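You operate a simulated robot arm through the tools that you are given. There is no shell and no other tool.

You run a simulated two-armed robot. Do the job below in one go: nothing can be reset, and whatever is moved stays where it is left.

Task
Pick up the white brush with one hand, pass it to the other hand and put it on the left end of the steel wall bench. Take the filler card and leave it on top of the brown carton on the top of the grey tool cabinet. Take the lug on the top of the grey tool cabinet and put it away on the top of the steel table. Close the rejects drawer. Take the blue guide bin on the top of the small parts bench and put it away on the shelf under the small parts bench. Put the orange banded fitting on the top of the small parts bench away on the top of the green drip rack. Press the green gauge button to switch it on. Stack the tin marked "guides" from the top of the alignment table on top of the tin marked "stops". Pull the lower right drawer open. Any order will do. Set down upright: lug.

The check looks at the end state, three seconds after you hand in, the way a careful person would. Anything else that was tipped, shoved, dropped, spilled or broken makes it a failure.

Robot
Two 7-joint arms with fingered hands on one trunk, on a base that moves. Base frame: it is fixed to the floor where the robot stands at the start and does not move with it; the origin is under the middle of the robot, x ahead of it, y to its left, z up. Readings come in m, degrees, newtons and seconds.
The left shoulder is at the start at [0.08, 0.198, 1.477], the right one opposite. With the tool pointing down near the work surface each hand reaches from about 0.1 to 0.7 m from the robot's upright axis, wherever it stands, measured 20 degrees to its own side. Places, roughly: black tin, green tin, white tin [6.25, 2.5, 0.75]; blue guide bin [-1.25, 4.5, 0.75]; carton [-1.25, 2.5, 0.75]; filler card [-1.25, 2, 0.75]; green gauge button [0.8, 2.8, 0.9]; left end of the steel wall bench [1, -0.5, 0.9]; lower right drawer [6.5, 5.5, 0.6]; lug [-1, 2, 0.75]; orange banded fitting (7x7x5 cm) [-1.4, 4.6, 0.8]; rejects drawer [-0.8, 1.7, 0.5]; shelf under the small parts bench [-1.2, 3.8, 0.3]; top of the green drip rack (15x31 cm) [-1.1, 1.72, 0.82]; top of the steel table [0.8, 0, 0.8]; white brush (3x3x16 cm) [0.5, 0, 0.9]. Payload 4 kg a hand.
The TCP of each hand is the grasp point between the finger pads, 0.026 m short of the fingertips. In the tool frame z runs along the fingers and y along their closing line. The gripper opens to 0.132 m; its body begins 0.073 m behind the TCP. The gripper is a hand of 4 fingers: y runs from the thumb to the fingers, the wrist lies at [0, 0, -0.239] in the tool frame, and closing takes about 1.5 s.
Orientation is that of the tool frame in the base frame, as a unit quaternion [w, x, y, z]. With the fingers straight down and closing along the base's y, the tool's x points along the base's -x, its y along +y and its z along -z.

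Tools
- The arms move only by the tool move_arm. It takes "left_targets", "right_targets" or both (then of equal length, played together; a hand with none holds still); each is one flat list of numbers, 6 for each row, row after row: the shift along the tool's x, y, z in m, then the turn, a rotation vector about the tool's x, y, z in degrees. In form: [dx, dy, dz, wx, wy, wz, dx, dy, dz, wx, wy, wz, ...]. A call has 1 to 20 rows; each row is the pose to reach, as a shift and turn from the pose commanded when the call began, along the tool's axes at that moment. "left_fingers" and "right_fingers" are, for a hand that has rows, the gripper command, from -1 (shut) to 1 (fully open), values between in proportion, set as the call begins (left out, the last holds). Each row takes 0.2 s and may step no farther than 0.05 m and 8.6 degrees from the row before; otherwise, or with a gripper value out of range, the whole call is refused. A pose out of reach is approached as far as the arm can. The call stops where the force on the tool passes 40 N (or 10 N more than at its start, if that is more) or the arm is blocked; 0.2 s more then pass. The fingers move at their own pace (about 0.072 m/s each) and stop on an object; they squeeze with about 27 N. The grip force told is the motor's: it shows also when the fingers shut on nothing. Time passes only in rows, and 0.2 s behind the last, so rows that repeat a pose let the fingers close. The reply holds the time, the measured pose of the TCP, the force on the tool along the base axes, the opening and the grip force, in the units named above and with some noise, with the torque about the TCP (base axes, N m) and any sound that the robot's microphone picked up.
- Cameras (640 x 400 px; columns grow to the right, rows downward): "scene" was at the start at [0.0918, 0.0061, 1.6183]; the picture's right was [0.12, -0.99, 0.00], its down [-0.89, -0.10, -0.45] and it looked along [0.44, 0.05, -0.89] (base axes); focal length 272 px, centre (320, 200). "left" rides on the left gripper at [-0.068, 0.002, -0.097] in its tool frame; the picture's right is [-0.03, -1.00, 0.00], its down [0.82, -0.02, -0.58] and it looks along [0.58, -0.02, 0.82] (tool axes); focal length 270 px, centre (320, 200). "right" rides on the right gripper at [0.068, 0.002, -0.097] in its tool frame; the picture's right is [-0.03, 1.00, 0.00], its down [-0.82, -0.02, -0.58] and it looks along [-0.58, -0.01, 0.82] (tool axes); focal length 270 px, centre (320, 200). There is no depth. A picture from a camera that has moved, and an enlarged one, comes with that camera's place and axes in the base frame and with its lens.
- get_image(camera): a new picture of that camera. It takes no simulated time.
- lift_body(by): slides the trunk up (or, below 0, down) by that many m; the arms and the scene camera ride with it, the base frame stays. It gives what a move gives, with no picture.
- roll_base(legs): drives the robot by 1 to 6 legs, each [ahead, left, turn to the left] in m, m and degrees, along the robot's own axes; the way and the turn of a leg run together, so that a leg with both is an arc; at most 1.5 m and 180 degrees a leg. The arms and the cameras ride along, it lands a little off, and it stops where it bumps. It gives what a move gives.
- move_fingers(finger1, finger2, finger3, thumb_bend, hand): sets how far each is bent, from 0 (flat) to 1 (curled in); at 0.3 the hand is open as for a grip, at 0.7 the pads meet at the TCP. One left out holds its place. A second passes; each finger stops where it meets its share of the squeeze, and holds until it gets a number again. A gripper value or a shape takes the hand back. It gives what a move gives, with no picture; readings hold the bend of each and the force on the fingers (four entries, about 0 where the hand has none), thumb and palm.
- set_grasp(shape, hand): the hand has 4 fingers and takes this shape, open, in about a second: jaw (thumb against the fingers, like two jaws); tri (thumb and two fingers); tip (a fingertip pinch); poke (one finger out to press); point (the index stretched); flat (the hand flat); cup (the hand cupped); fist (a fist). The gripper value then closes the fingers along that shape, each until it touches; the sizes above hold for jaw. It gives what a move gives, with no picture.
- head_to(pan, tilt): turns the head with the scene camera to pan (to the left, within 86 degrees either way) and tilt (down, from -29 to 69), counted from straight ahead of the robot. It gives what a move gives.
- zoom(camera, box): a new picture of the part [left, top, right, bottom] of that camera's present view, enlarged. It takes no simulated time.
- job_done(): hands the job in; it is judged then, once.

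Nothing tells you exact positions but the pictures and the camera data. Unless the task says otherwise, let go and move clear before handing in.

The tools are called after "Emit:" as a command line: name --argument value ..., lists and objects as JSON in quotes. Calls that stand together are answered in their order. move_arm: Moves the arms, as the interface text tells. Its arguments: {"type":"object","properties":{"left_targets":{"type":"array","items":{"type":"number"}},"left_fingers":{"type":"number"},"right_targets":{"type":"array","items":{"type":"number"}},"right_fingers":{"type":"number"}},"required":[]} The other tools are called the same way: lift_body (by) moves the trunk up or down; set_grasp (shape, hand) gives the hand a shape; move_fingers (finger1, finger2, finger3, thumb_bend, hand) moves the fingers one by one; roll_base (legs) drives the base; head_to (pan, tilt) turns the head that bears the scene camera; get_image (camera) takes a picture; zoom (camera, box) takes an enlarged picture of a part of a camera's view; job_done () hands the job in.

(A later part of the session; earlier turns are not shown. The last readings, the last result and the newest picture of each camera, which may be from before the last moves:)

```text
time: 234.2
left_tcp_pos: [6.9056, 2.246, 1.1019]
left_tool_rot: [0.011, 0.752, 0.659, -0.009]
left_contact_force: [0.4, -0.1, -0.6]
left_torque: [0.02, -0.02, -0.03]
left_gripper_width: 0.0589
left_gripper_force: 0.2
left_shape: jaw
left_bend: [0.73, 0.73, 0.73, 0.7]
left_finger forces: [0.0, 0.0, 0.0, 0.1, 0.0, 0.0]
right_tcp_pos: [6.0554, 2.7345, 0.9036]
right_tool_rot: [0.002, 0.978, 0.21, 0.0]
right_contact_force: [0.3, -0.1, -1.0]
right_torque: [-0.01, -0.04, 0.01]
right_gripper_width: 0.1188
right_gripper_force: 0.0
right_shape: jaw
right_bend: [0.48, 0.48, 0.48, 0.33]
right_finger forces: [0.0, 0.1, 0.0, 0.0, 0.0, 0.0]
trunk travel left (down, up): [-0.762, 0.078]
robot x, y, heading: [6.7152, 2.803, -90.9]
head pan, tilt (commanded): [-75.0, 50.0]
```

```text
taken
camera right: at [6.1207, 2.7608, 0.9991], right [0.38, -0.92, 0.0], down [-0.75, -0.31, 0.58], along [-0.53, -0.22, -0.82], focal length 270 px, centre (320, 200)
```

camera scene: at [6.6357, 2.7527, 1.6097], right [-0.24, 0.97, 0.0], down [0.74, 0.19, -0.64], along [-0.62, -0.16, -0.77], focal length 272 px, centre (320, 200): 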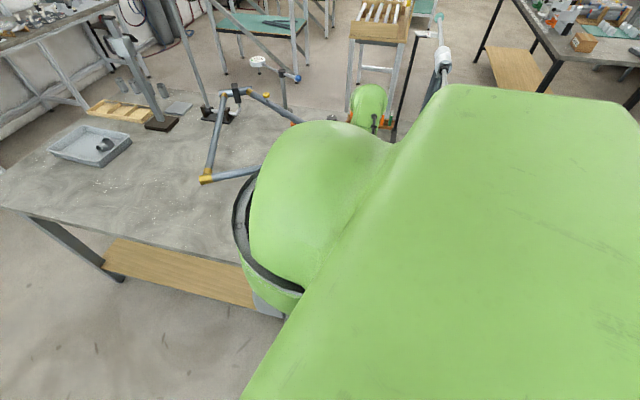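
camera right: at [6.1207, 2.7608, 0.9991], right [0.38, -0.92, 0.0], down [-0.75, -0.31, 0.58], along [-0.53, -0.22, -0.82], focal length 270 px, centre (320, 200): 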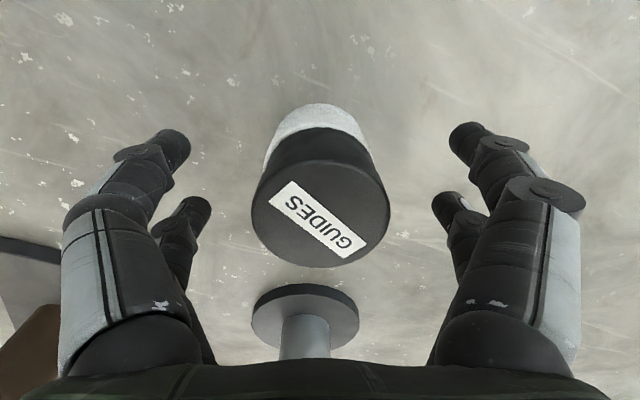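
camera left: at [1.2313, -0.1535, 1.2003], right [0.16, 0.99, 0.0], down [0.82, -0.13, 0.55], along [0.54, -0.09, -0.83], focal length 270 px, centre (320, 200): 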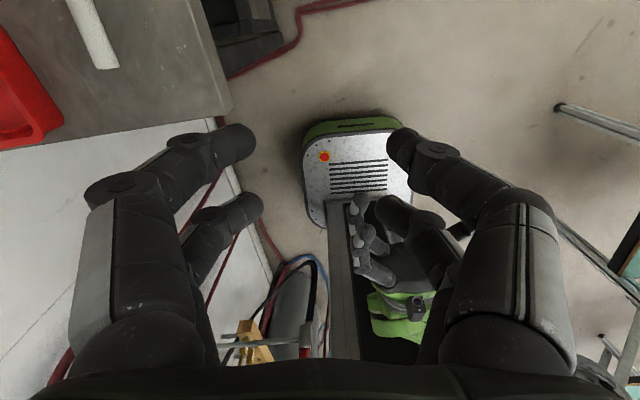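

The black tin now sits squarely on the white one. I lift the hand straight up and check the stack.

Emit:
move_arm --right_targets '[0, 0, -0.03, 0, 0, 0, 0, 0, -0.07, 0, 0, 0, 0, 0, -0.11, 0, 0, 0, 0, 0, -0.14, 0, 0, 0]'

Emit:
get_image --camera "right"

```text
time: 235.2
left_tcp_pos: [6.9068, 2.2457, 1.1024]
left_tool_rot: [0.011, 0.751, 0.66, -0.008]
left_contact_force: [-0.2, -0.2, -0.1]
left_torque: [0.01, 0.03, 0.0]
left_gripper_width: 0.059
left_gripper_force: 0.0
left_shape: jaw
left_bend: [0.73, 0.73, 0.73, 0.7]
left_finger forces: [0.0, 0.1, 0.0, 0.0, 0.1, 0.1]
right_tcp_pos: [6.0571, 2.7328, 1.0464]
right_tool_rot: [0.002, 0.978, 0.209, -0.001]
right_contact_force: [0.0, -0.4, 0.2]
right_torque: [-0.01, 0.07, -0.01]
right_gripper_width: 0.1186
right_gripper_force: 0.0
right_shape: jaw
right_bend: [0.48, 0.48, 0.48, 0.33]
right_finger forces: [0.0, 0.0, 0.1, 0.1, 0.0, 0.0]
trunk travel left (down, up): [-0.762, 0.078]
robot x, y, heading: [6.7131, 2.8012, -91.1]
head pan, tilt (commanded): [-75.0, 50.0]
```

```text
taken
camera right: at [6.1215, 2.7604, 1.1412], right [0.38, -0.92, 0.0], down [-0.75, -0.31, 0.58], along [-0.53, -0.22, -0.82], focal length 270 px, centre (320, 200)
```

right: 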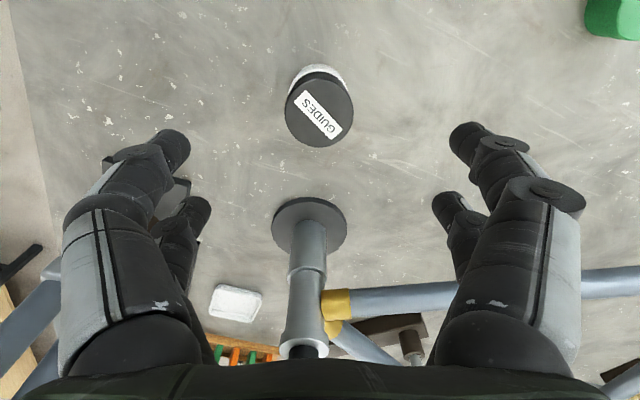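

The stack stands well. I bring the right hand back in front of me, then drive to the blue cabinet for the lower right drawer.

Emit:
move_arm --right_targets '[0.0227, 0.0402, 0, 0, 0, -5.4, 0.0453, 0.0804, 0, 0, 0, -10.8, 0.068, 0.1207, 0, 0, 0, -16.2, 0.0907, 0.1609, 0, 0, 0, -21.6, 0.1133, 0.2011, 0, 0, 0, -27, 0.136, 0.2413, 0, 0, 0, -32.4, 0.1587, 0.2815, 0, 0, 0, -37.8, 0.1813, 0.3217, 0, 0, 0, -43.2, 0.204, 0.362, 0, 0, 0, -48.6, 0.2267, 0.4022, 0, 0, 0, -54, 0.2493, 0.4424, 0, 0, 0, -59.4, 0.272, 0.4826, 0, 0, 0, -65]'

Emit:
roll_base --legs '[[-1.0, 0, 0], [0, 0, 180]]'

Emit:
head_to --pan 0 --tilt 30

Emit:
get_image --camera "scene"

```text
time: 237.0
left_tcp_pos: [6.9063, 2.246, 1.1029]
left_tool_rot: [0.011, 0.751, 0.66, -0.009]
left_contact_force: [-0.5, -0.2, -0.2]
left_torque: [-0.01, -0.01, 0.01]
left_gripper_width: 0.0589
left_gripper_force: 0.0
left_shape: jaw
left_bend: [0.73, 0.73, 0.73, 0.7]
left_finger forces: [0.1, 0.0, 0.0, 0.0, 0.0, 0.0]
right_tcp_pos: [6.2749, 2.559, 1.0506]
right_tool_rot: [0.008, 0.901, 0.431, -0.043]
right_contact_force: [-0.4, -0.2, 0.0]
right_torque: [0.05, -0.01, 0.01]
right_gripper_width: 0.1185
right_gripper_force: 0.2
right_shape: jaw
right_bend: [0.48, 0.48, 0.48, 0.33]
right_finger forces: [0.0, 0.0, 0.1, 0.0, 0.1, 0.0]
right hand out of reach, approached as far as the arm can: row 3, 4, 5, 6, 7, 8
trunk travel left (down, up): [-0.762, 0.078]
robot x, y, heading: [6.7163, 2.8052, -91.0]
head pan, tilt (commanded): [-75.0, 50.0]
stopped in row 8 (right hand): the arm was blocked; the commanded pose is now the measured one
```

```text
time: 249.7
left_tcp_pos: [6.5128, 4.3681, 1.1019]
left_tool_rot: [0.008, -0.675, 0.738, 0.011]
left_contact_force: [0.1, 0.5, 0.6]
left_torque: [0.03, -0.01, 0.01]
left_gripper_width: 0.0591
left_gripper_force: 0.1
left_shape: jaw
left_bend: [0.73, 0.73, 0.73, 0.7]
left_finger forces: [0.0, 0.0, 0.1, 0.1, 0.0, 0.1]
right_tcp_pos: [7.1531, 4.0774, 1.0468]
right_tool_rot: [0.037, -0.448, 0.893, 0.008]
right_contact_force: [0.8, -0.5, -0.8]
right_torque: [0.01, 0.04, -0.02]
right_gripper_width: 0.1187
right_gripper_force: 0.0
right_shape: jaw
right_bend: [0.48, 0.48, 0.47, 0.33]
right_finger forces: [0.1, 0.1, 0.1, 0.0, 0.1, 0.0]
trunk travel left (down, up): [-0.762, 0.078]
robot x, y, heading: [6.7281, 3.8184, 91.4]
head pan, tilt (commanded): [-75.0, 50.0]
```

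```text
time: 251.2
left_tcp_pos: [6.5118, 4.3655, 1.1034]
left_tool_rot: [0.008, -0.675, 0.738, 0.011]
left_contact_force: [0.0, -0.6, 0.1]
left_torque: [0.02, 0.0, 0.0]
left_gripper_width: 0.0589
left_gripper_force: 0.0
left_shape: jaw
left_bend: [0.73, 0.73, 0.73, 0.7]
left_finger forces: [0.1, 0.1, 0.0, 0.1, 0.0, 0.0]
right_tcp_pos: [7.1536, 4.0764, 1.046]
right_tool_rot: [0.036, -0.447, 0.894, 0.007]
right_contact_force: [0.3, -0.2, 0.4]
right_torque: [0.0, 0.01, 0.01]
right_gripper_width: 0.1188
right_gripper_force: 0.0
right_shape: jaw
right_bend: [0.48, 0.48, 0.47, 0.33]
right_finger forces: [0.0, 0.1, 0.0, 0.0, 0.0, 0.0]
trunk travel left (down, up): [-0.762, 0.078]
robot x, y, heading: [6.7298, 3.8194, 91.5]
head pan, tilt (commanded): [0.0, 30.0]
```

```text
taken
camera scene: at [6.7248, 3.939, 1.6393], right [1.0, 0.03, 0.0], down [0.01, -0.5, -0.87], along [-0.02, 0.87, -0.5], focal length 272 px, centre (320, 200)
```

scene: 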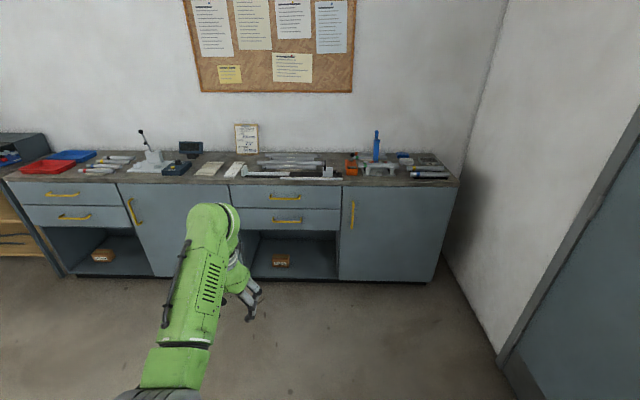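

Something limited the right hand's return path, but nothing was touched at that height. In front is the cabinet; the lower right drawer's handle is at about (6.46, 5.43, 0.60). Let me zoom in on it, and check the desk at my right.

Emit:
zoom --camera "scene" --box '[220, 160, 360, 300]'

Emit:
head_to --pan -70 --tilt 40

Emit:
get_image --camera "scene"

```text
2.86 times, centred on (290, 230) of scene
camera zoom: at [6.7248, 3.939, 1.6393], right [1.0, 0.03, 0.0], down [0.01, -0.5, -0.87], along [-0.02, 0.87, -0.5], focal length 778 px, centre (406, 114)
```

zoom: 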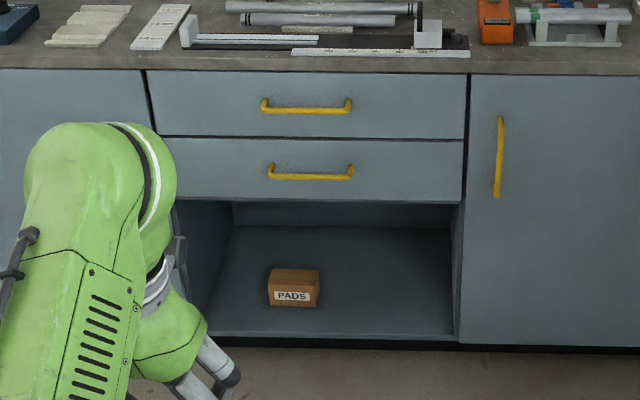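

```text
time: 252.6
left_tcp_pos: [6.5103, 4.3663, 1.1028]
left_tool_rot: [0.008, -0.675, 0.738, 0.011]
left_contact_force: [0.2, -0.6, -0.6]
left_torque: [0.01, 0.03, -0.02]
left_gripper_width: 0.0592
left_gripper_force: 0.1
left_shape: jaw
left_bend: [0.73, 0.73, 0.73, 0.7]
left_finger forces: [0.1, 0.0, 0.0, 0.1, 0.0, 0.0]
right_tcp_pos: [7.1526, 4.077, 1.0467]
right_tool_rot: [0.038, -0.447, 0.894, 0.007]
right_contact_force: [-0.7, 0.2, 0.3]
right_torque: [-0.03, 0.01, -0.03]
right_gripper_width: 0.1186
right_gripper_force: 0.0
right_shape: jaw
right_bend: [0.48, 0.48, 0.47, 0.33]
right_finger forces: [0.0, 0.0, 0.1, 0.1, 0.1, 0.1]
trunk travel left (down, up): [-0.762, 0.078]
robot x, y, heading: [6.7297, 3.822, 91.4]
head pan, tilt (commanded): [-70.0, 40.0]
```

```text
taken
camera scene: at [6.8063, 3.88, 1.624], right [0.37, -0.93, 0.0], down [-0.6, -0.24, -0.77], along [0.71, 0.28, -0.64], focal length 272 px, centre (320, 200)
```

scene: 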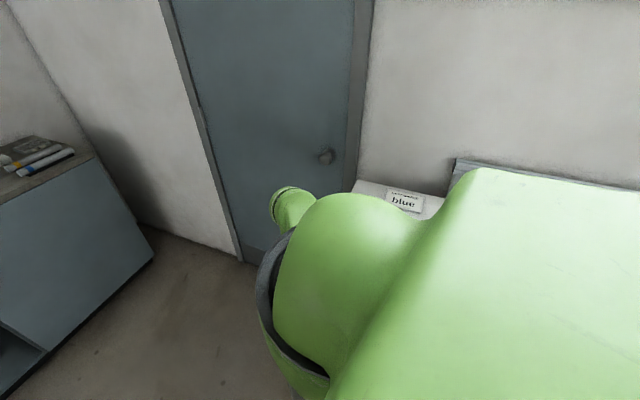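

The desk looks undisturbed. I return the right hand to a neutral pose in front of me (free space here).

Emit:
move_arm --right_targets '[-0.001, 0.0389, 0.0014, -0.37, 0.53, -5.44, -0.0021, 0.0779, 0.0028, -0.74, 1.06, -10.9, -0.0031, 0.1168, 0.0042, -1.11, 1.59, -16.3, -0.0042, 0.1557, 0.0055, -1.49, 2.11, -21.8, -0.0052, 0.1946, 0.0069, -1.86, 2.64, -27.2, -0.0063, 0.2336, 0.0083, -2.23, 3.17, -32.7, -0.0073, 0.2725, 0.0097, -2.6, 3.7, -38.1]'

```text
time: 253.2
left_tcp_pos: [6.511, 4.3663, 1.1023]
left_tool_rot: [0.009, -0.675, 0.738, 0.011]
left_contact_force: [0.1, -0.2, 0.1]
left_torque: [-0.01, -0.01, -0.01]
left_gripper_width: 0.059
left_gripper_force: 0.1
left_shape: jaw
left_bend: [0.73, 0.73, 0.73, 0.7]
left_finger forces: [0.1, 0.0, 0.0, 0.0, 0.0, 0.1]
right_tcp_pos: [7.1566, 4.0753, 1.0541]
right_tool_rot: [0.05, -0.414, 0.909, 0.008]
right_contact_force: [0.3, 0.8, 0.6]
right_torque: [-0.02, 0.02, 0.01]
right_gripper_width: 0.1187
right_gripper_force: 0.0
right_shape: jaw
right_bend: [0.48, 0.48, 0.48, 0.33]
right_finger forces: [0.0, 0.0, 0.0, 0.0, 0.0, 0.1]
trunk travel left (down, up): [-0.762, 0.078]
robot x, y, heading: [6.7291, 3.8193, 91.8]
head pan, tilt (commanded): [-70.0, 40.0]
stopped in row 2 (right hand): the arm was blocked; the commanded pose is now the measured one
```

The right arm is folded near its limit. I first stretch it forward, away from the shoulder.

Emit:
move_arm --right_targets '[-0.026, 0.025, 0.0103, 0, 0, 0, -0.0523, 0.05, 0.0206, 0, 0, 0, -0.0785, 0.075, 0.0309, 0, 0, 0, -0.1047, 0.1, 0.0411, 0, 0, 0, -0.1308, 0.1248, 0.0514, 0, 0, 0, -0.157, 0.1498, 0.0617, 0, 0, 0]'

```text
time: 254.6
left_tcp_pos: [6.5125, 4.3689, 1.1015]
left_tool_rot: [0.008, -0.675, 0.737, 0.011]
left_contact_force: [0.2, 0.6, -0.8]
left_torque: [0.0, -0.01, 0.01]
left_gripper_width: 0.0589
left_gripper_force: 0.2
left_shape: jaw
left_bend: [0.73, 0.73, 0.73, 0.7]
left_finger forces: [0.1, 0.0, 0.1, 0.0, 0.1, 0.0]
right_tcp_pos: [7.1469, 4.2993, 0.9963]
right_tool_rot: [0.043, -0.417, 0.908, 0.005]
right_contact_force: [-0.3, -0.4, 0.1]
right_torque: [-0.01, -0.02, 0.02]
right_gripper_width: 0.1189
right_gripper_force: 0.0
right_shape: jaw
right_bend: [0.48, 0.48, 0.48, 0.33]
right_finger forces: [0.0, 0.0, 0.1, 0.1, 0.1, 0.0]
trunk travel left (down, up): [-0.762, 0.078]
robot x, y, heading: [6.7285, 3.8204, 91.4]
head pan, tilt (commanded): [-70.0, 40.0]
```

Emit:
move_arm --right_targets '[0.0231, 0.0195, -0.0025, -0.3, 0.6, -6, 0.0462, 0.0389, -0.005, -0.6, 1.1, -12, 0.0693, 0.0584, -0.0075, -0.9, 1.7, -18, 0.0924, 0.0778, -0.01, -1.1, 2.3, -24, 0.1155, 0.0973, -0.0125, -1.4, 2.9, -30, 0.1386, 0.1167, -0.015, -1.7, 3.4, -36, 0.1617, 0.1362, -0.0175, -2, 4, -42]'

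```text
time: 256.1
left_tcp_pos: [6.5112, 4.3658, 1.1025]
left_tool_rot: [0.009, -0.675, 0.738, 0.01]
left_contact_force: [0.8, 0.4, -0.2]
left_torque: [-0.02, 0.01, 0.01]
left_gripper_width: 0.059
left_gripper_force: 0.2
left_shape: jaw
left_bend: [0.73, 0.73, 0.73, 0.7]
left_finger forces: [0.0, 0.1, 0.1, 0.0, 0.0, 0.0]
right_tcp_pos: [6.9348, 4.2595, 1.0011]
right_tool_rot: [-0.006, 0.715, -0.699, 0.009]
right_contact_force: [-0.3, 0.1, -0.1]
right_torque: [-0.01, 0.0, 0.0]
right_gripper_width: 0.1187
right_gripper_force: 0.1
right_shape: jaw
right_bend: [0.48, 0.48, 0.48, 0.33]
right_finger forces: [0.0, 0.0, 0.0, 0.1, 0.1, 0.0]
trunk travel left (down, up): [-0.762, 0.078]
robot x, y, heading: [6.7256, 3.8157, 91.7]
head pan, tilt (commanded): [-70.0, 40.0]
```

Right hand is neutral again. I pull the left hand back a little and pitch the right hand up to point straight forward, as needed for the drawer handle.

Emit:
move_arm --left_targets '[0.03, 0, 0, 0, 0, 0, 0.06, 0, 0, 0, 0, 0, 0.09, 0, 0, 0, 0, 0]'

Emit:
move_arm --right_targets '[-0.0312, 0, -0.002, 0, -7.5, 0, -0.0619, 0, -0.0081, 0, -15, 0, -0.0915, 0, -0.0182, 0, -22.5, 0, -0.1195, 0, -0.032, 0, -30, 0, -0.1455, 0, -0.0494, 0, -37.5, 0, -0.169, 0, -0.07, 0, -45, 0, -0.1896, 0, -0.0935, 0, -52.5, 0, -0.207, 0, -0.1195, 0, -60, 0, -0.2208, 0, -0.1475, 0, -67.5, 0, -0.2309, 0, -0.1771, 0, -75, 0, -0.237, 0, -0.2078, 0, -82.5, 0, -0.239, 0, -0.239, 0, -90, 0]'

```text
time: 256.9
left_tcp_pos: [6.5057, 4.2934, 1.0661]
left_tool_rot: [0.01, -0.676, 0.737, 0.012]
left_contact_force: [-0.3, -0.6, 0.2]
left_torque: [-0.01, 0.0, -0.01]
left_gripper_width: 0.059
left_gripper_force: 0.1
left_shape: jaw
left_bend: [0.73, 0.73, 0.73, 0.7]
left_finger forces: [0.1, 0.0, 0.0, 0.1, 0.0, 0.0]
left hand out of reach, approached as far as the arm can: row 2, 3
right_tcp_pos: [6.9366, 4.259, 0.9995]
right_tool_rot: [-0.005, 0.714, -0.7, 0.009]
right_contact_force: [0.5, -1.0, 0.7]
right_torque: [-0.04, -0.02, 0.0]
right_gripper_width: 0.1189
right_gripper_force: 0.1
right_shape: jaw
right_bend: [0.48, 0.48, 0.48, 0.33]
right_finger forces: [0.0, 0.0, 0.0, 0.0, 0.0, 0.1]
trunk travel left (down, up): [-0.762, 0.078]
robot x, y, heading: [6.7287, 3.8185, 91.7]
head pan, tilt (commanded): [-70.0, 40.0]
```

```text
time: 259.6
left_tcp_pos: [6.5053, 4.2954, 1.0657]
left_tool_rot: [0.009, -0.674, 0.738, 0.011]
left_contact_force: [0.1, 0.1, 0.4]
left_torque: [-0.02, -0.02, 0.01]
left_gripper_width: 0.0592
left_gripper_force: 0.1
left_shape: jaw
left_bend: [0.73, 0.73, 0.73, 0.7]
left_finger forces: [0.0, 0.0, 0.0, 0.0, 0.0, 0.0]
right_tcp_pos: [6.9126, 4.4969, 1.2462]
right_tool_rot: [-0.5, 0.51, -0.493, -0.497]
right_contact_force: [0.2, -0.8, 0.6]
right_torque: [-0.04, 0.02, 0.01]
right_gripper_width: 0.1188
right_gripper_force: 0.1
right_shape: jaw
right_bend: [0.48, 0.48, 0.48, 0.33]
right_finger forces: [0.0, 0.0, 0.0, 0.0, 0.0, 0.1]
right hand out of reach, approached as far as the arm can: row 11, 12
trunk travel left (down, up): [-0.762, 0.078]
robot x, y, heading: [6.7274, 3.8172, 91.2]
head pan, tilt (commanded): [-70.0, 40.0]
```

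The right hand points straight forward now. I roll it 90° so the fingers close vertically around the horizontal handle bar.

Emit:
move_arm --right_targets '[0, 0, 0, 0, 0, 8.2, 0, 0, 0, 0, 0, 16.4, 0, 0, 0, 0, 0, 24.6, 0, 0, 0, 0, 0, 32.8, 0, 0, 0, 0, 0, 41, 0, 0, 0, 0, 0, 49.2, 0, 0, 0, 0, 0, 57.4, 0, 0, 0, 0, 0, 65.6, 0, 0, 0, 0, 0, 73.8, 0, 0, 0, 0, 0, 82, 0, 0, 0, 0, 0, 90]'

Emit:
head_to --pan -10 --tilt 40

Emit:
get_image --camera "scene"

Emit:
get_image --camera "right"

```text
time: 261.9
left_tcp_pos: [6.5034, 4.2963, 1.0659]
left_tool_rot: [0.009, -0.675, 0.738, 0.012]
left_contact_force: [0.4, -0.2, -0.5]
left_torque: [-0.01, 0.0, -0.02]
left_gripper_width: 0.0588
left_gripper_force: 0.1
left_shape: jaw
left_bend: [0.73, 0.73, 0.73, 0.7]
left_finger forces: [0.0, 0.1, 0.0, 0.1, 0.0, 0.0]
right_tcp_pos: [6.9135, 4.4966, 1.2465]
right_tool_rot: [0.001, -0.012, 0.709, 0.705]
right_contact_force: [0.0, -1.0, 0.9]
right_torque: [0.02, 0.01, 0.0]
right_gripper_width: 0.1189
right_gripper_force: 0.0
right_shape: jaw
right_bend: [0.48, 0.48, 0.48, 0.33]
right_finger forces: [0.0, 0.0, 0.0, 0.0, 0.1, 0.1]
trunk travel left (down, up): [-0.762, 0.078]
robot x, y, heading: [6.7275, 3.8192, 91.6]
head pan, tilt (commanded): [-70.0, 40.0]
```

```text
time: 263.2
left_tcp_pos: [6.506, 4.2948, 1.0668]
left_tool_rot: [0.009, -0.675, 0.738, 0.012]
left_contact_force: [-0.7, 0.2, -0.2]
left_torque: [0.0, -0.01, 0.0]
left_gripper_width: 0.059
left_gripper_force: 0.0
left_shape: jaw
left_bend: [0.73, 0.73, 0.73, 0.7]
left_finger forces: [0.0, 0.1, 0.0, 0.0, 0.1, 0.1]
right_tcp_pos: [6.9119, 4.4979, 1.2471]
right_tool_rot: [0.002, -0.013, 0.71, 0.705]
right_contact_force: [-0.7, -1.0, 0.3]
right_torque: [0.01, -0.01, 0.01]
right_gripper_width: 0.119
right_gripper_force: 0.1
right_shape: jaw
right_bend: [0.48, 0.48, 0.48, 0.33]
right_finger forces: [0.1, 0.1, 0.0, 0.0, 0.0, 0.0]
trunk travel left (down, up): [-0.762, 0.078]
robot x, y, heading: [6.7307, 3.8196, 91.3]
head pan, tilt (commanded): [-10.0, 40.0]
```

```text
taken
camera scene: at [6.7398, 3.9328, 1.624], right [0.99, -0.15, 0.0], down [-0.09, -0.64, -0.77], along [0.11, 0.76, -0.64], focal length 272 px, centre (320, 200)
```

scene: 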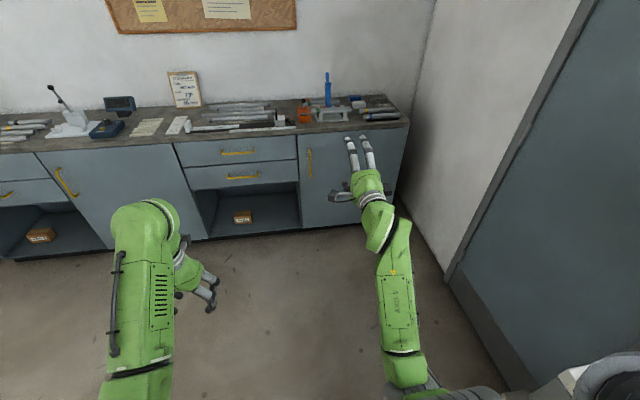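

```text
taken
camera right: at [6.8471, 4.3992, 1.2462], right [0.0, 0.01, 1.0], down [0.82, -0.57, 0.0], along [0.56, 0.82, -0.01], focal length 270 px, centre (320, 200)
```

right: 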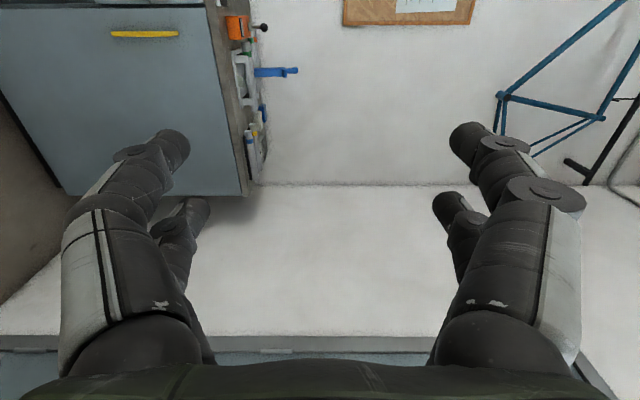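

The hand pose works. I drive to in front of the drawer, keeping about 25 cm short of the handle, and lower the trunk to handle height.

Emit:
roll_base --legs '[[0.63, 0.45, -1.3]]'

Emit:
lift_body --by -0.4

Emit:
lift_body --by -0.24

Emit:
head_to --pan -5 --tilt 25

Emit:
get_image --camera "scene"

Emit:
get_image --camera "right"

```text
time: 267.4
left_tcp_pos: [6.0675, 4.9334, 1.0654]
left_tool_rot: [0.008, -0.665, 0.747, 0.012]
left_contact_force: [0.3, 0.0, -0.6]
left_torque: [0.04, -0.01, -0.02]
left_gripper_width: 0.0591
left_gripper_force: 0.1
left_shape: jaw
left_bend: [0.73, 0.73, 0.73, 0.7]
left_finger forces: [0.1, 0.0, 0.0, 0.0, 0.0, 0.0]
right_tcp_pos: [6.4795, 5.1221, 1.2464]
right_tool_rot: [0.011, -0.004, 0.709, 0.705]
right_contact_force: [-0.5, -0.3, 0.4]
right_torque: [0.0, -0.01, 0.01]
right_gripper_width: 0.1188
right_gripper_force: 0.0
right_shape: jaw
right_bend: [0.48, 0.48, 0.48, 0.33]
right_finger forces: [0.0, 0.1, 0.1, 0.0, 0.0, 0.0]
trunk travel left (down, up): [-0.762, 0.078]
robot x, y, heading: [6.2766, 4.4512, 89.8]
head pan, tilt (commanded): [-10.0, 40.0]
```

```text
time: 271.3
left_tcp_pos: [6.0657, 4.9326, 0.666]
left_tool_rot: [0.01, -0.665, 0.747, 0.012]
left_contact_force: [0.2, -0.8, 0.1]
left_torque: [0.0, 0.0, -0.01]
left_gripper_width: 0.059
left_gripper_force: 0.1
left_shape: jaw
left_bend: [0.73, 0.73, 0.73, 0.7]
left_finger forces: [0.1, 0.0, 0.1, 0.0, 0.0, 0.1]
right_tcp_pos: [6.4779, 5.1233, 0.8471]
right_tool_rot: [0.011, -0.004, 0.71, 0.704]
right_contact_force: [-0.6, -0.5, 1.1]
right_torque: [-0.01, 0.02, 0.0]
right_gripper_width: 0.1187
right_gripper_force: 0.0
right_shape: jaw
right_bend: [0.48, 0.48, 0.48, 0.33]
right_finger forces: [0.1, 0.1, 0.0, 0.0, 0.0, 0.0]
trunk travel left (down, up): [-0.362, 0.478]
robot x, y, heading: [6.2793, 4.4531, 90.1]
head pan, tilt (commanded): [-10.0, 40.0]
```

```text
time: 273.8
left_tcp_pos: [6.0666, 4.9324, 0.4256]
left_tool_rot: [0.009, -0.665, 0.746, 0.012]
left_contact_force: [-0.6, 0.1, -0.1]
left_torque: [-0.04, -0.02, -0.01]
left_gripper_width: 0.0589
left_gripper_force: 0.1
left_shape: jaw
left_bend: [0.73, 0.73, 0.73, 0.7]
left_finger forces: [0.0, 0.1, 0.0, 0.0, 0.1, 0.0]
right_tcp_pos: [6.4787, 5.1226, 0.6074]
right_tool_rot: [0.011, -0.004, 0.709, 0.705]
right_contact_force: [0.2, -0.2, -0.7]
right_torque: [0.0, 0.02, -0.01]
right_gripper_width: 0.119
right_gripper_force: 0.1
right_shape: jaw
right_bend: [0.48, 0.48, 0.48, 0.33]
right_finger forces: [0.0, 0.1, 0.0, 0.0, 0.1, 0.0]
trunk travel left (down, up): [-0.122, 0.718]
robot x, y, heading: [6.2734, 4.4536, 90.1]
head pan, tilt (commanded): [-10.0, 40.0]
```

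```text
time: 274.5
left_tcp_pos: [6.0652, 4.9323, 0.4253]
left_tool_rot: [0.009, -0.665, 0.747, 0.012]
left_contact_force: [0.4, -0.4, 0.3]
left_torque: [0.02, -0.03, 0.01]
left_gripper_width: 0.0589
left_gripper_force: 0.0
left_shape: jaw
left_bend: [0.73, 0.73, 0.73, 0.7]
left_finger forces: [0.0, 0.0, 0.0, 0.0, 0.0, 0.1]
right_tcp_pos: [6.4787, 5.1245, 0.6068]
right_tool_rot: [0.011, -0.004, 0.71, 0.705]
right_contact_force: [-0.4, 0.0, 0.0]
right_torque: [0.05, -0.01, 0.03]
right_gripper_width: 0.1187
right_gripper_force: 0.0
right_shape: jaw
right_bend: [0.48, 0.48, 0.48, 0.33]
right_finger forces: [0.0, 0.1, 0.0, 0.0, 0.0, 0.0]
trunk travel left (down, up): [-0.122, 0.718]
robot x, y, heading: [6.277, 4.4508, 90.0]
head pan, tilt (commanded): [-5.0, 25.0]
```

```text
taken
camera scene: at [6.2841, 4.5721, 1.0072], right [1.0, -0.09, 0.0], down [-0.04, -0.42, -0.91], along [0.08, 0.9, -0.42], focal length 272 px, centre (320, 200)
```

scene: 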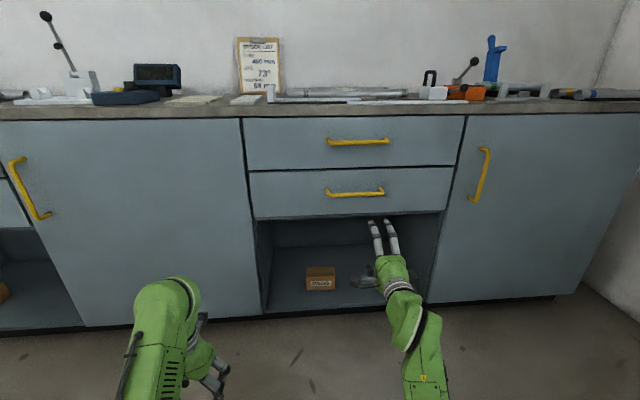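

```text
taken
camera right: at [6.4104, 5.0275, 0.6062], right [0.01, 0.01, 1.0], down [0.81, -0.59, 0.0], along [0.59, 0.81, -0.01], focal length 270 px, centre (320, 200)
```

right: 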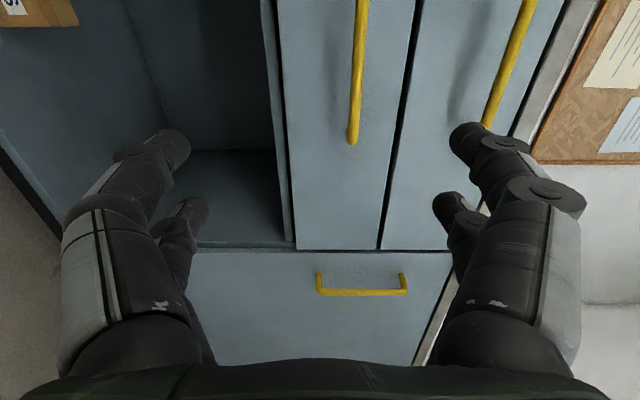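

Both views put the lower handle bar at z≈0.645, x 6.38–6.57, y≈5.37. I raise the trunk 4 cm and close most of the distance.

Emit:
lift_body --by 0.04

Emit:
roll_base --legs '[[0.13, 0, 0]]'

Emit:
get_image --camera "scene"

Emit:
get_image --camera "right"

```text
time: 275.4
left_tcp_pos: [6.0658, 4.9335, 0.4658]
left_tool_rot: [0.009, -0.665, 0.747, 0.011]
left_contact_force: [0.9, -0.5, -0.1]
left_torque: [0.01, 0.02, 0.03]
left_gripper_width: 0.059
left_gripper_force: 0.0
left_shape: jaw
left_bend: [0.73, 0.73, 0.73, 0.7]
left_finger forces: [0.0, 0.0, 0.0, 0.0, 0.1, 0.1]
right_tcp_pos: [6.4783, 5.1236, 0.6458]
right_tool_rot: [0.011, -0.002, 0.71, 0.704]
right_contact_force: [-0.4, 0.1, 0.5]
right_torque: [0.03, -0.04, -0.01]
right_gripper_width: 0.1187
right_gripper_force: 0.1
right_shape: jaw
right_bend: [0.48, 0.48, 0.48, 0.33]
right_finger forces: [0.0, 0.0, 0.0, 0.0, 0.1, 0.0]
trunk travel left (down, up): [-0.162, 0.678]
robot x, y, heading: [6.2778, 4.4473, 90.3]
head pan, tilt (commanded): [-5.0, 25.0]
```

```text
time: 276.6
left_tcp_pos: [6.0663, 5.0633, 0.4643]
left_tool_rot: [0.009, -0.666, 0.746, 0.012]
left_contact_force: [0.6, -0.7, 0.2]
left_torque: [-0.05, -0.02, 0.01]
left_gripper_width: 0.059
left_gripper_force: 0.1
left_shape: jaw
left_bend: [0.73, 0.73, 0.73, 0.7]
left_finger forces: [0.0, 0.0, 0.0, 0.0, 0.1, 0.1]
right_tcp_pos: [6.4784, 5.2545, 0.6453]
right_tool_rot: [0.011, -0.003, 0.71, 0.704]
right_contact_force: [-0.1, 0.8, -0.9]
right_torque: [0.02, -0.01, -0.01]
right_gripper_width: 0.1188
right_gripper_force: 0.1
right_shape: jaw
right_bend: [0.48, 0.48, 0.48, 0.33]
right_finger forces: [0.1, 0.0, 0.0, 0.0, 0.0, 0.0]
trunk travel left (down, up): [-0.162, 0.678]
robot x, y, heading: [6.2771, 4.583, 90.2]
head pan, tilt (commanded): [-5.0, 25.0]
```

```text
taken
camera scene: at [6.2842, 4.7037, 1.0471], right [1.0, -0.09, 0.0], down [-0.04, -0.42, -0.91], along [0.08, 0.9, -0.42], focal length 272 px, centre (320, 200)
```

scene: 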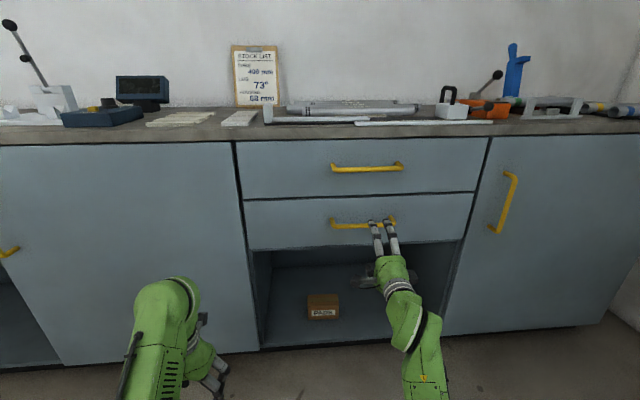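

```text
taken
camera right: at [6.4111, 5.1586, 0.6456], right [0.01, 0.01, 1.0], down [0.81, -0.59, 0.0], along [0.59, 0.81, -0.01], focal length 270 px, centre (320, 200)
```

right: 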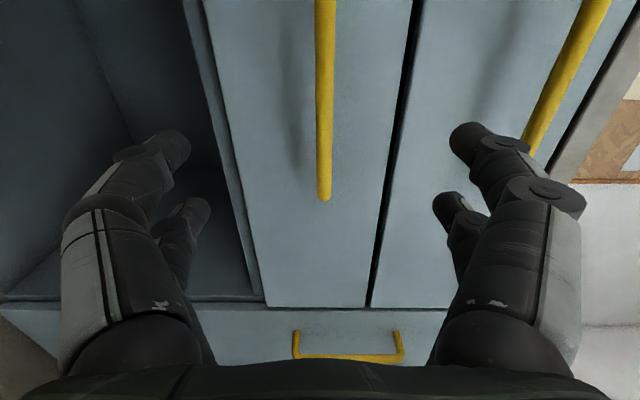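

The bar is at z≈0.648, y≈5.377, right in line with the hand. I narrow the opening and reach forward around it.

Emit:
move_arm --right_targets '[0, 0.001, 0.02, 0, 0, 0, 0, 0.003, 0.05, 0, 0, 0, 0, 0.003, 0.08, 0, 0, 0, 0, 0.003, 0.1, 0, 0, 0, 0, 0.003, 0.11, 0, 0, 0]' --right_fingers 0.1

Emit:
get_image --camera "right"

Emit:
zoom --camera "scene" --box '[300, 150, 480, 300]'

```text
time: 277.9
left_tcp_pos: [6.0669, 5.0639, 0.4652]
left_tool_rot: [0.01, -0.666, 0.746, 0.012]
left_contact_force: [0.8, 0.8, 0.4]
left_torque: [-0.02, 0.02, 0.0]
left_gripper_width: 0.0589
left_gripper_force: 0.0
left_shape: jaw
left_bend: [0.73, 0.73, 0.73, 0.7]
left_finger forces: [0.0, 0.0, 0.0, 0.0, 0.0, 0.1]
right_tcp_pos: [6.4706, 5.3605, 0.6541]
right_tool_rot: [0.015, 0.0, 0.71, 0.704]
right_contact_force: [0.1, 0.2, 0.2]
right_torque: [0.0, 0.0, 0.0]
right_gripper_width: 0.073
right_gripper_force: 0.0
right_shape: jaw
right_bend: [0.72, 0.72, 0.72, 0.7]
right_finger forces: [0.0, 0.1, 0.1, 0.0, 0.0, 0.0]
right hand out of reach, approached as far as the arm can: row 3, 4, 5
trunk travel left (down, up): [-0.162, 0.678]
robot x, y, heading: [6.2813, 4.582, 90.1]
head pan, tilt (commanded): [-5.0, 25.0]
```

```text
taken
camera right: at [6.4016, 5.2654, 0.6541], right [0.0, 0.01, 1.0], down [0.8, -0.59, 0.0], along [0.59, 0.8, -0.01], focal length 270 px, centre (320, 200)
```

right: 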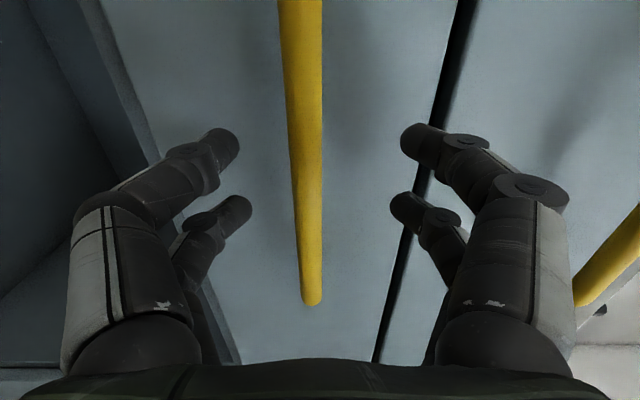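

```text
2.67 times, centred on (390, 225) of scene
camera zoom: at [6.2841, 4.703, 1.0472], right [1.0, -0.09, 0.0], down [-0.04, -0.42, -0.91], along [0.08, 0.9, -0.42], focal length 726 px, centre (133, 133)
```

zoom: 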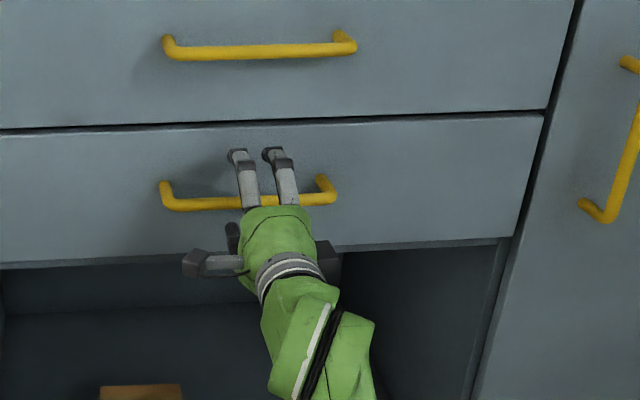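

The bar is between the fingers at pad depth. I close the grip.

Emit:
move_arm --right_targets '[0, 0, 0, 0, 0, 0, 0, 0, 0, 0, 0, 0, 0, 0, 0, 0, 0, 0, 0, 0, 0, 0, 0, 0, 0, 0, 0, 0, 0, 0, 0, 0, 0, 0, 0, 0, 0, 0, 0, 0, 0, 0]' --right_fingers -1

Emit:
get_image --camera "right"

```text
time: 279.4
left_tcp_pos: [6.0669, 5.0641, 0.4662]
left_tool_rot: [0.01, -0.666, 0.746, 0.011]
left_contact_force: [-0.1, -0.6, 0.7]
left_torque: [-0.01, -0.01, 0.0]
left_gripper_width: 0.059
left_gripper_force: 0.0
left_shape: jaw
left_bend: [0.73, 0.73, 0.73, 0.7]
left_finger forces: [0.0, 0.0, 0.0, 0.1, 0.1, 0.0]
right_tcp_pos: [6.4714, 5.36, 0.6535]
right_tool_rot: [0.015, 0.0, 0.71, 0.704]
right_contact_force: [-0.4, -0.4, 0.6]
right_torque: [-0.03, 0.01, 0.02]
right_gripper_width: 0.0014
right_gripper_force: 27.3
right_shape: jaw
right_bend: [0.67, 0.65, 0.73, 0.72]
right_finger forces: [0.0, 0.0, 0.0, 0.1, 0.0, 0.0]
trunk travel left (down, up): [-0.162, 0.678]
robot x, y, heading: [6.2761, 4.5784, 89.9]
head pan, tilt (commanded): [-5.0, 25.0]
```

```text
taken
camera right: at [6.4016, 5.2651, 0.6541], right [0.01, 0.01, 1.0], down [0.8, -0.59, 0.0], along [0.59, 0.8, -0.01], focal length 270 px, centre (320, 200)
```

right: 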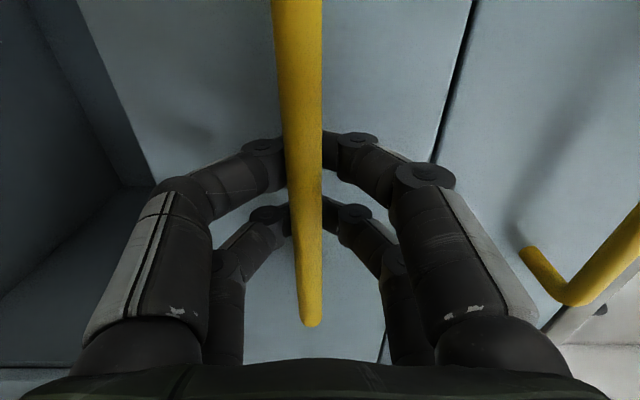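

The fingers closed behind the bar, hooking it securely. I pull the drawer open by backing the base.

Emit:
roll_base --legs '[[-0.12, 0, 0]]'

Emit:
get_image --camera "scene"

Emit:
get_image --camera "right"

```text
time: 280.7
left_tcp_pos: [6.0661, 4.9425, 0.4661]
left_tool_rot: [0.009, -0.666, 0.745, 0.012]
left_contact_force: [0.7, 0.8, -1.1]
left_torque: [0.0, 0.01, -0.02]
left_gripper_width: 0.059
left_gripper_force: 0.1
left_shape: jaw
left_bend: [0.73, 0.73, 0.73, 0.7]
left_finger forces: [0.0, 0.0, 0.0, 0.1, 0.1, 0.0]
right_tcp_pos: [6.4681, 5.2399, 0.6558]
right_tool_rot: [0.012, -0.001, 0.71, 0.704]
right_contact_force: [-0.3, 2.1, -1.5]
right_torque: [0.02, -0.03, -0.01]
right_gripper_width: 0.0006
right_gripper_force: 27.2
right_shape: jaw
right_bend: [0.65, 0.64, 0.73, 0.72]
right_finger forces: [0.1, 0.0, 0.1, 0.0, 1.1, 0.0]
trunk travel left (down, up): [-0.162, 0.678]
robot x, y, heading: [6.2779, 4.4633, 90.5]
head pan, tilt (commanded): [-5.0, 25.0]
```

```text
taken
camera scene: at [6.2839, 4.5818, 1.0474], right [1.0, -0.08, 0.0], down [-0.04, -0.42, -0.91], along [0.08, 0.9, -0.42], focal length 272 px, centre (320, 200)
```

scene: 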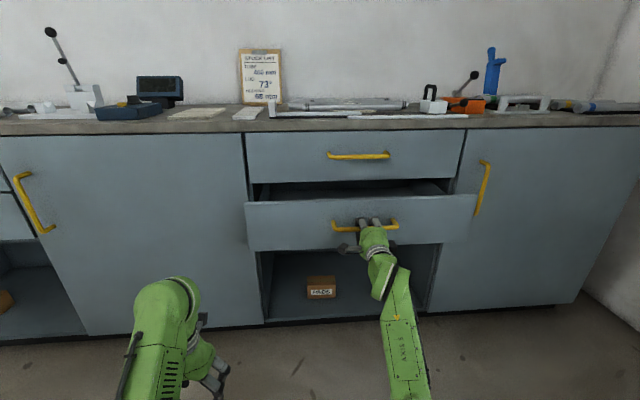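

```text
taken
camera right: at [6.399, 5.1446, 0.6552], right [0.01, 0.01, 1.0], down [0.81, -0.59, 0.0], along [0.59, 0.81, -0.01], focal length 270 px, centre (320, 200)
```

right: 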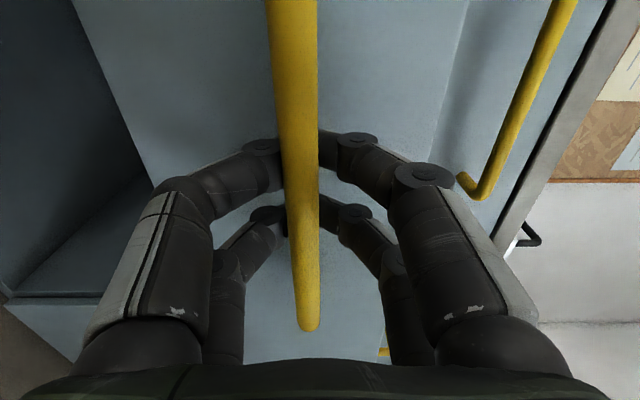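

The drawer is coming out. I pull it a further 15 cm.

Emit:
roll_base --legs '[[-0.15, 0, 0]]'

Emit:
get_image --camera "scene"

```text
time: 282.1
left_tcp_pos: [6.065, 4.794, 0.4652]
left_tool_rot: [0.01, -0.667, 0.745, 0.012]
left_contact_force: [0.3, 1.3, -0.1]
left_torque: [-0.01, -0.02, 0.0]
left_gripper_width: 0.0591
left_gripper_force: 0.0
left_shape: jaw
left_bend: [0.73, 0.73, 0.73, 0.7]
left_finger forces: [0.1, 0.0, 0.0, 0.1, 0.0, 0.1]
right_tcp_pos: [6.4688, 5.092, 0.6559]
right_tool_rot: [0.014, -0.002, 0.709, 0.705]
right_contact_force: [0.3, 1.8, -2.5]
right_torque: [0.0, -0.01, -0.03]
right_gripper_width: 0.0004
right_gripper_force: 26.8
right_shape: jaw
right_bend: [0.66, 0.64, 0.73, 0.72]
right_finger forces: [0.0, 0.1, 0.1, 0.0, 1.7, 0.0]
trunk travel left (down, up): [-0.162, 0.678]
robot x, y, heading: [6.2791, 4.3131, 90.2]
head pan, tilt (commanded): [-5.0, 25.0]
```

```text
taken
camera scene: at [6.2846, 4.4331, 1.0474], right [1.0, -0.08, 0.0], down [-0.04, -0.42, -0.91], along [0.08, 0.9, -0.42], focal length 272 px, centre (320, 200)
```

scene: 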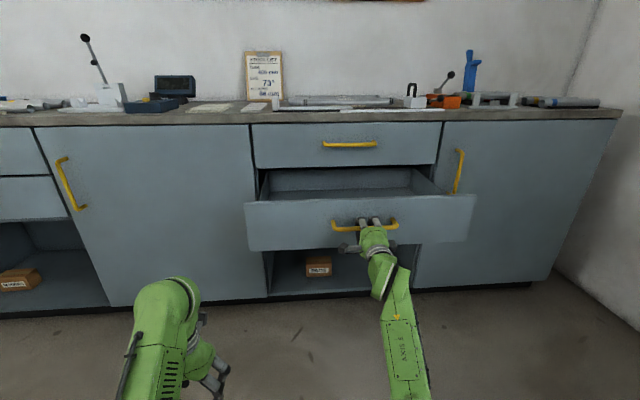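

It is about 27 cm open. I pull a bit more to be sure it counts as open, watching for the end stop.

Emit:
roll_base --legs '[[-0.07, 0, 0]]'

Emit:
get_image --camera "scene"

```text
time: 283.1
left_tcp_pos: [6.0654, 4.7371, 0.4648]
left_tool_rot: [0.008, -0.667, 0.745, 0.011]
left_contact_force: [-0.1, -0.7, -0.6]
left_torque: [0.01, 0.01, 0.01]
left_gripper_width: 0.0589
left_gripper_force: 0.1
left_shape: jaw
left_bend: [0.73, 0.73, 0.73, 0.7]
left_finger forces: [0.0, 0.1, 0.1, 0.1, 0.0, 0.1]
right_tcp_pos: [6.4685, 5.037, 0.6516]
right_tool_rot: [0.015, -0.002, 0.711, 0.703]
right_contact_force: [-0.1, 17.2, 0.2]
right_torque: [0.12, -0.02, -0.1]
right_gripper_width: 0.0002
right_gripper_force: 26.8
right_shape: jaw
right_bend: [0.63, 0.62, 0.71, 0.71]
right_finger forces: [0.0, 0.1, 0.0, 0.0, 0.1, 0.0]
trunk travel left (down, up): [-0.162, 0.678]
robot x, y, heading: [6.2784, 4.2531, 90.4]
head pan, tilt (commanded): [-5.0, 25.0]
stopped in leg 1: the force on the tool passed its limit at 119 N (the readings are from after the stop); the commanded pose is now the measured one
```

```text
taken
camera scene: at [6.2847, 4.3781, 1.047], right [1.0, -0.08, 0.0], down [-0.04, -0.42, -0.91], along [0.07, 0.9, -0.42], focal length 272 px, centre (320, 200)
```

scene: 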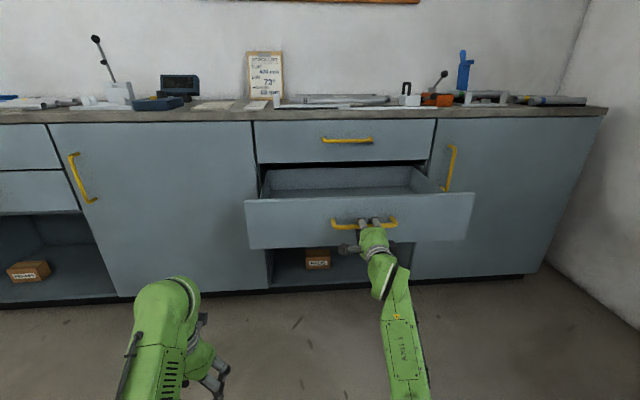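

The drawer reached its end stop, fully open. I open the fingers and back away.

Emit:
move_arm --right_targets '[0, 0, 0.004, 0, 0, 0, 0, 0, 0.004, 0, 0, 0, 0, 0, 0.004, 0, 0, 0, 0, 0, 0.004, 0, 0, 0, 0, 0, 0.004, 0, 0, 0, 0, 0, 0.004, 0, 0, 0, 0, 0, 0.004, 0, 0, 0]' --right_fingers 0.5

Emit:
get_image --camera "right"

```text
time: 284.7
left_tcp_pos: [6.0653, 4.7367, 0.4661]
left_tool_rot: [0.01, -0.666, 0.746, 0.012]
left_contact_force: [-0.6, 0.2, -0.4]
left_torque: [0.03, 0.0, 0.03]
left_gripper_width: 0.0588
left_gripper_force: 0.0
left_shape: jaw
left_bend: [0.73, 0.73, 0.73, 0.7]
left_finger forces: [0.0, 0.0, 0.0, 0.0, 0.0, 0.0]
right_tcp_pos: [6.468, 5.0397, 0.6537]
right_tool_rot: [0.014, -0.002, 0.711, 0.703]
right_contact_force: [-0.1, -0.4, -0.4]
right_torque: [-0.01, -0.02, -0.02]
right_gripper_width: 0.0987
right_gripper_force: 0.1
right_shape: jaw
right_bend: [0.64, 0.64, 0.64, 0.51]
right_finger forces: [0.0, 0.0, 0.0, 0.1, 0.0, 0.1]
trunk travel left (down, up): [-0.162, 0.678]
robot x, y, heading: [6.2743, 4.2588, 90.1]
head pan, tilt (commanded): [-5.0, 25.0]
```

```text
taken
camera right: at [6.3995, 4.9444, 0.6534], right [0.0, 0.01, 1.0], down [0.81, -0.59, 0.0], along [0.59, 0.81, -0.01], focal length 270 px, centre (320, 200)
```

right: 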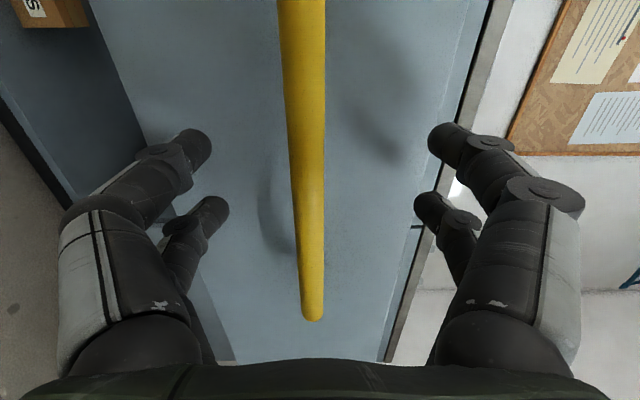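

Emit:
roll_base --legs '[[-0.4, 0, 0]]'

Emit:
lift_body --by 0.6

Emit:
get_image --camera "scene"

```text
time: 287.2
left_tcp_pos: [6.069, 4.3324, 0.4668]
left_tool_rot: [0.009, -0.664, 0.748, 0.013]
left_contact_force: [-0.6, -0.5, 0.4]
left_torque: [-0.01, 0.0, -0.04]
left_gripper_width: 0.059
left_gripper_force: 0.1
left_shape: jaw
left_bend: [0.73, 0.73, 0.73, 0.7]
left_finger forces: [0.0, 0.0, 0.0, 0.0, 0.0, 0.1]
right_tcp_pos: [6.4749, 4.6332, 0.6538]
right_tool_rot: [0.017, 0.001, 0.711, 0.703]
right_contact_force: [-0.2, 0.1, 0.9]
right_torque: [-0.01, -0.04, 0.0]
right_gripper_width: 0.0987
right_gripper_force: 0.0
right_shape: jaw
right_bend: [0.64, 0.64, 0.64, 0.51]
right_finger forces: [0.1, 0.0, 0.1, 0.0, 0.0, 0.0]
trunk travel left (down, up): [-0.162, 0.678]
robot x, y, heading: [6.2785, 3.8507, 90.1]
head pan, tilt (commanded): [-5.0, 25.0]
```

```text
refused: 0.6 is not a number from -0.4 to 0.4
```

```text
taken
camera scene: at [6.2856, 3.9706, 1.0474], right [1.0, -0.09, 0.0], down [-0.04, -0.42, -0.91], along [0.08, 0.9, -0.42], focal length 272 px, centre (320, 200)
```

scene: 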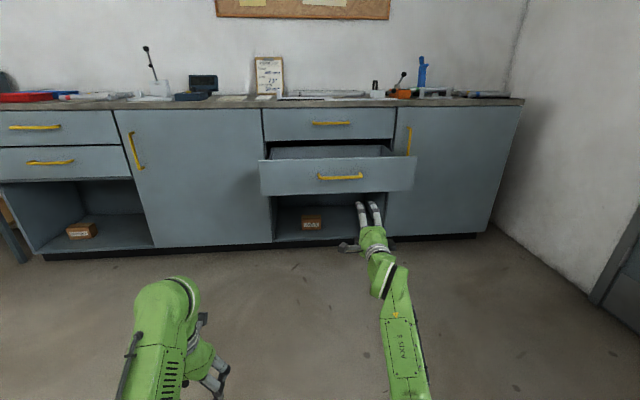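

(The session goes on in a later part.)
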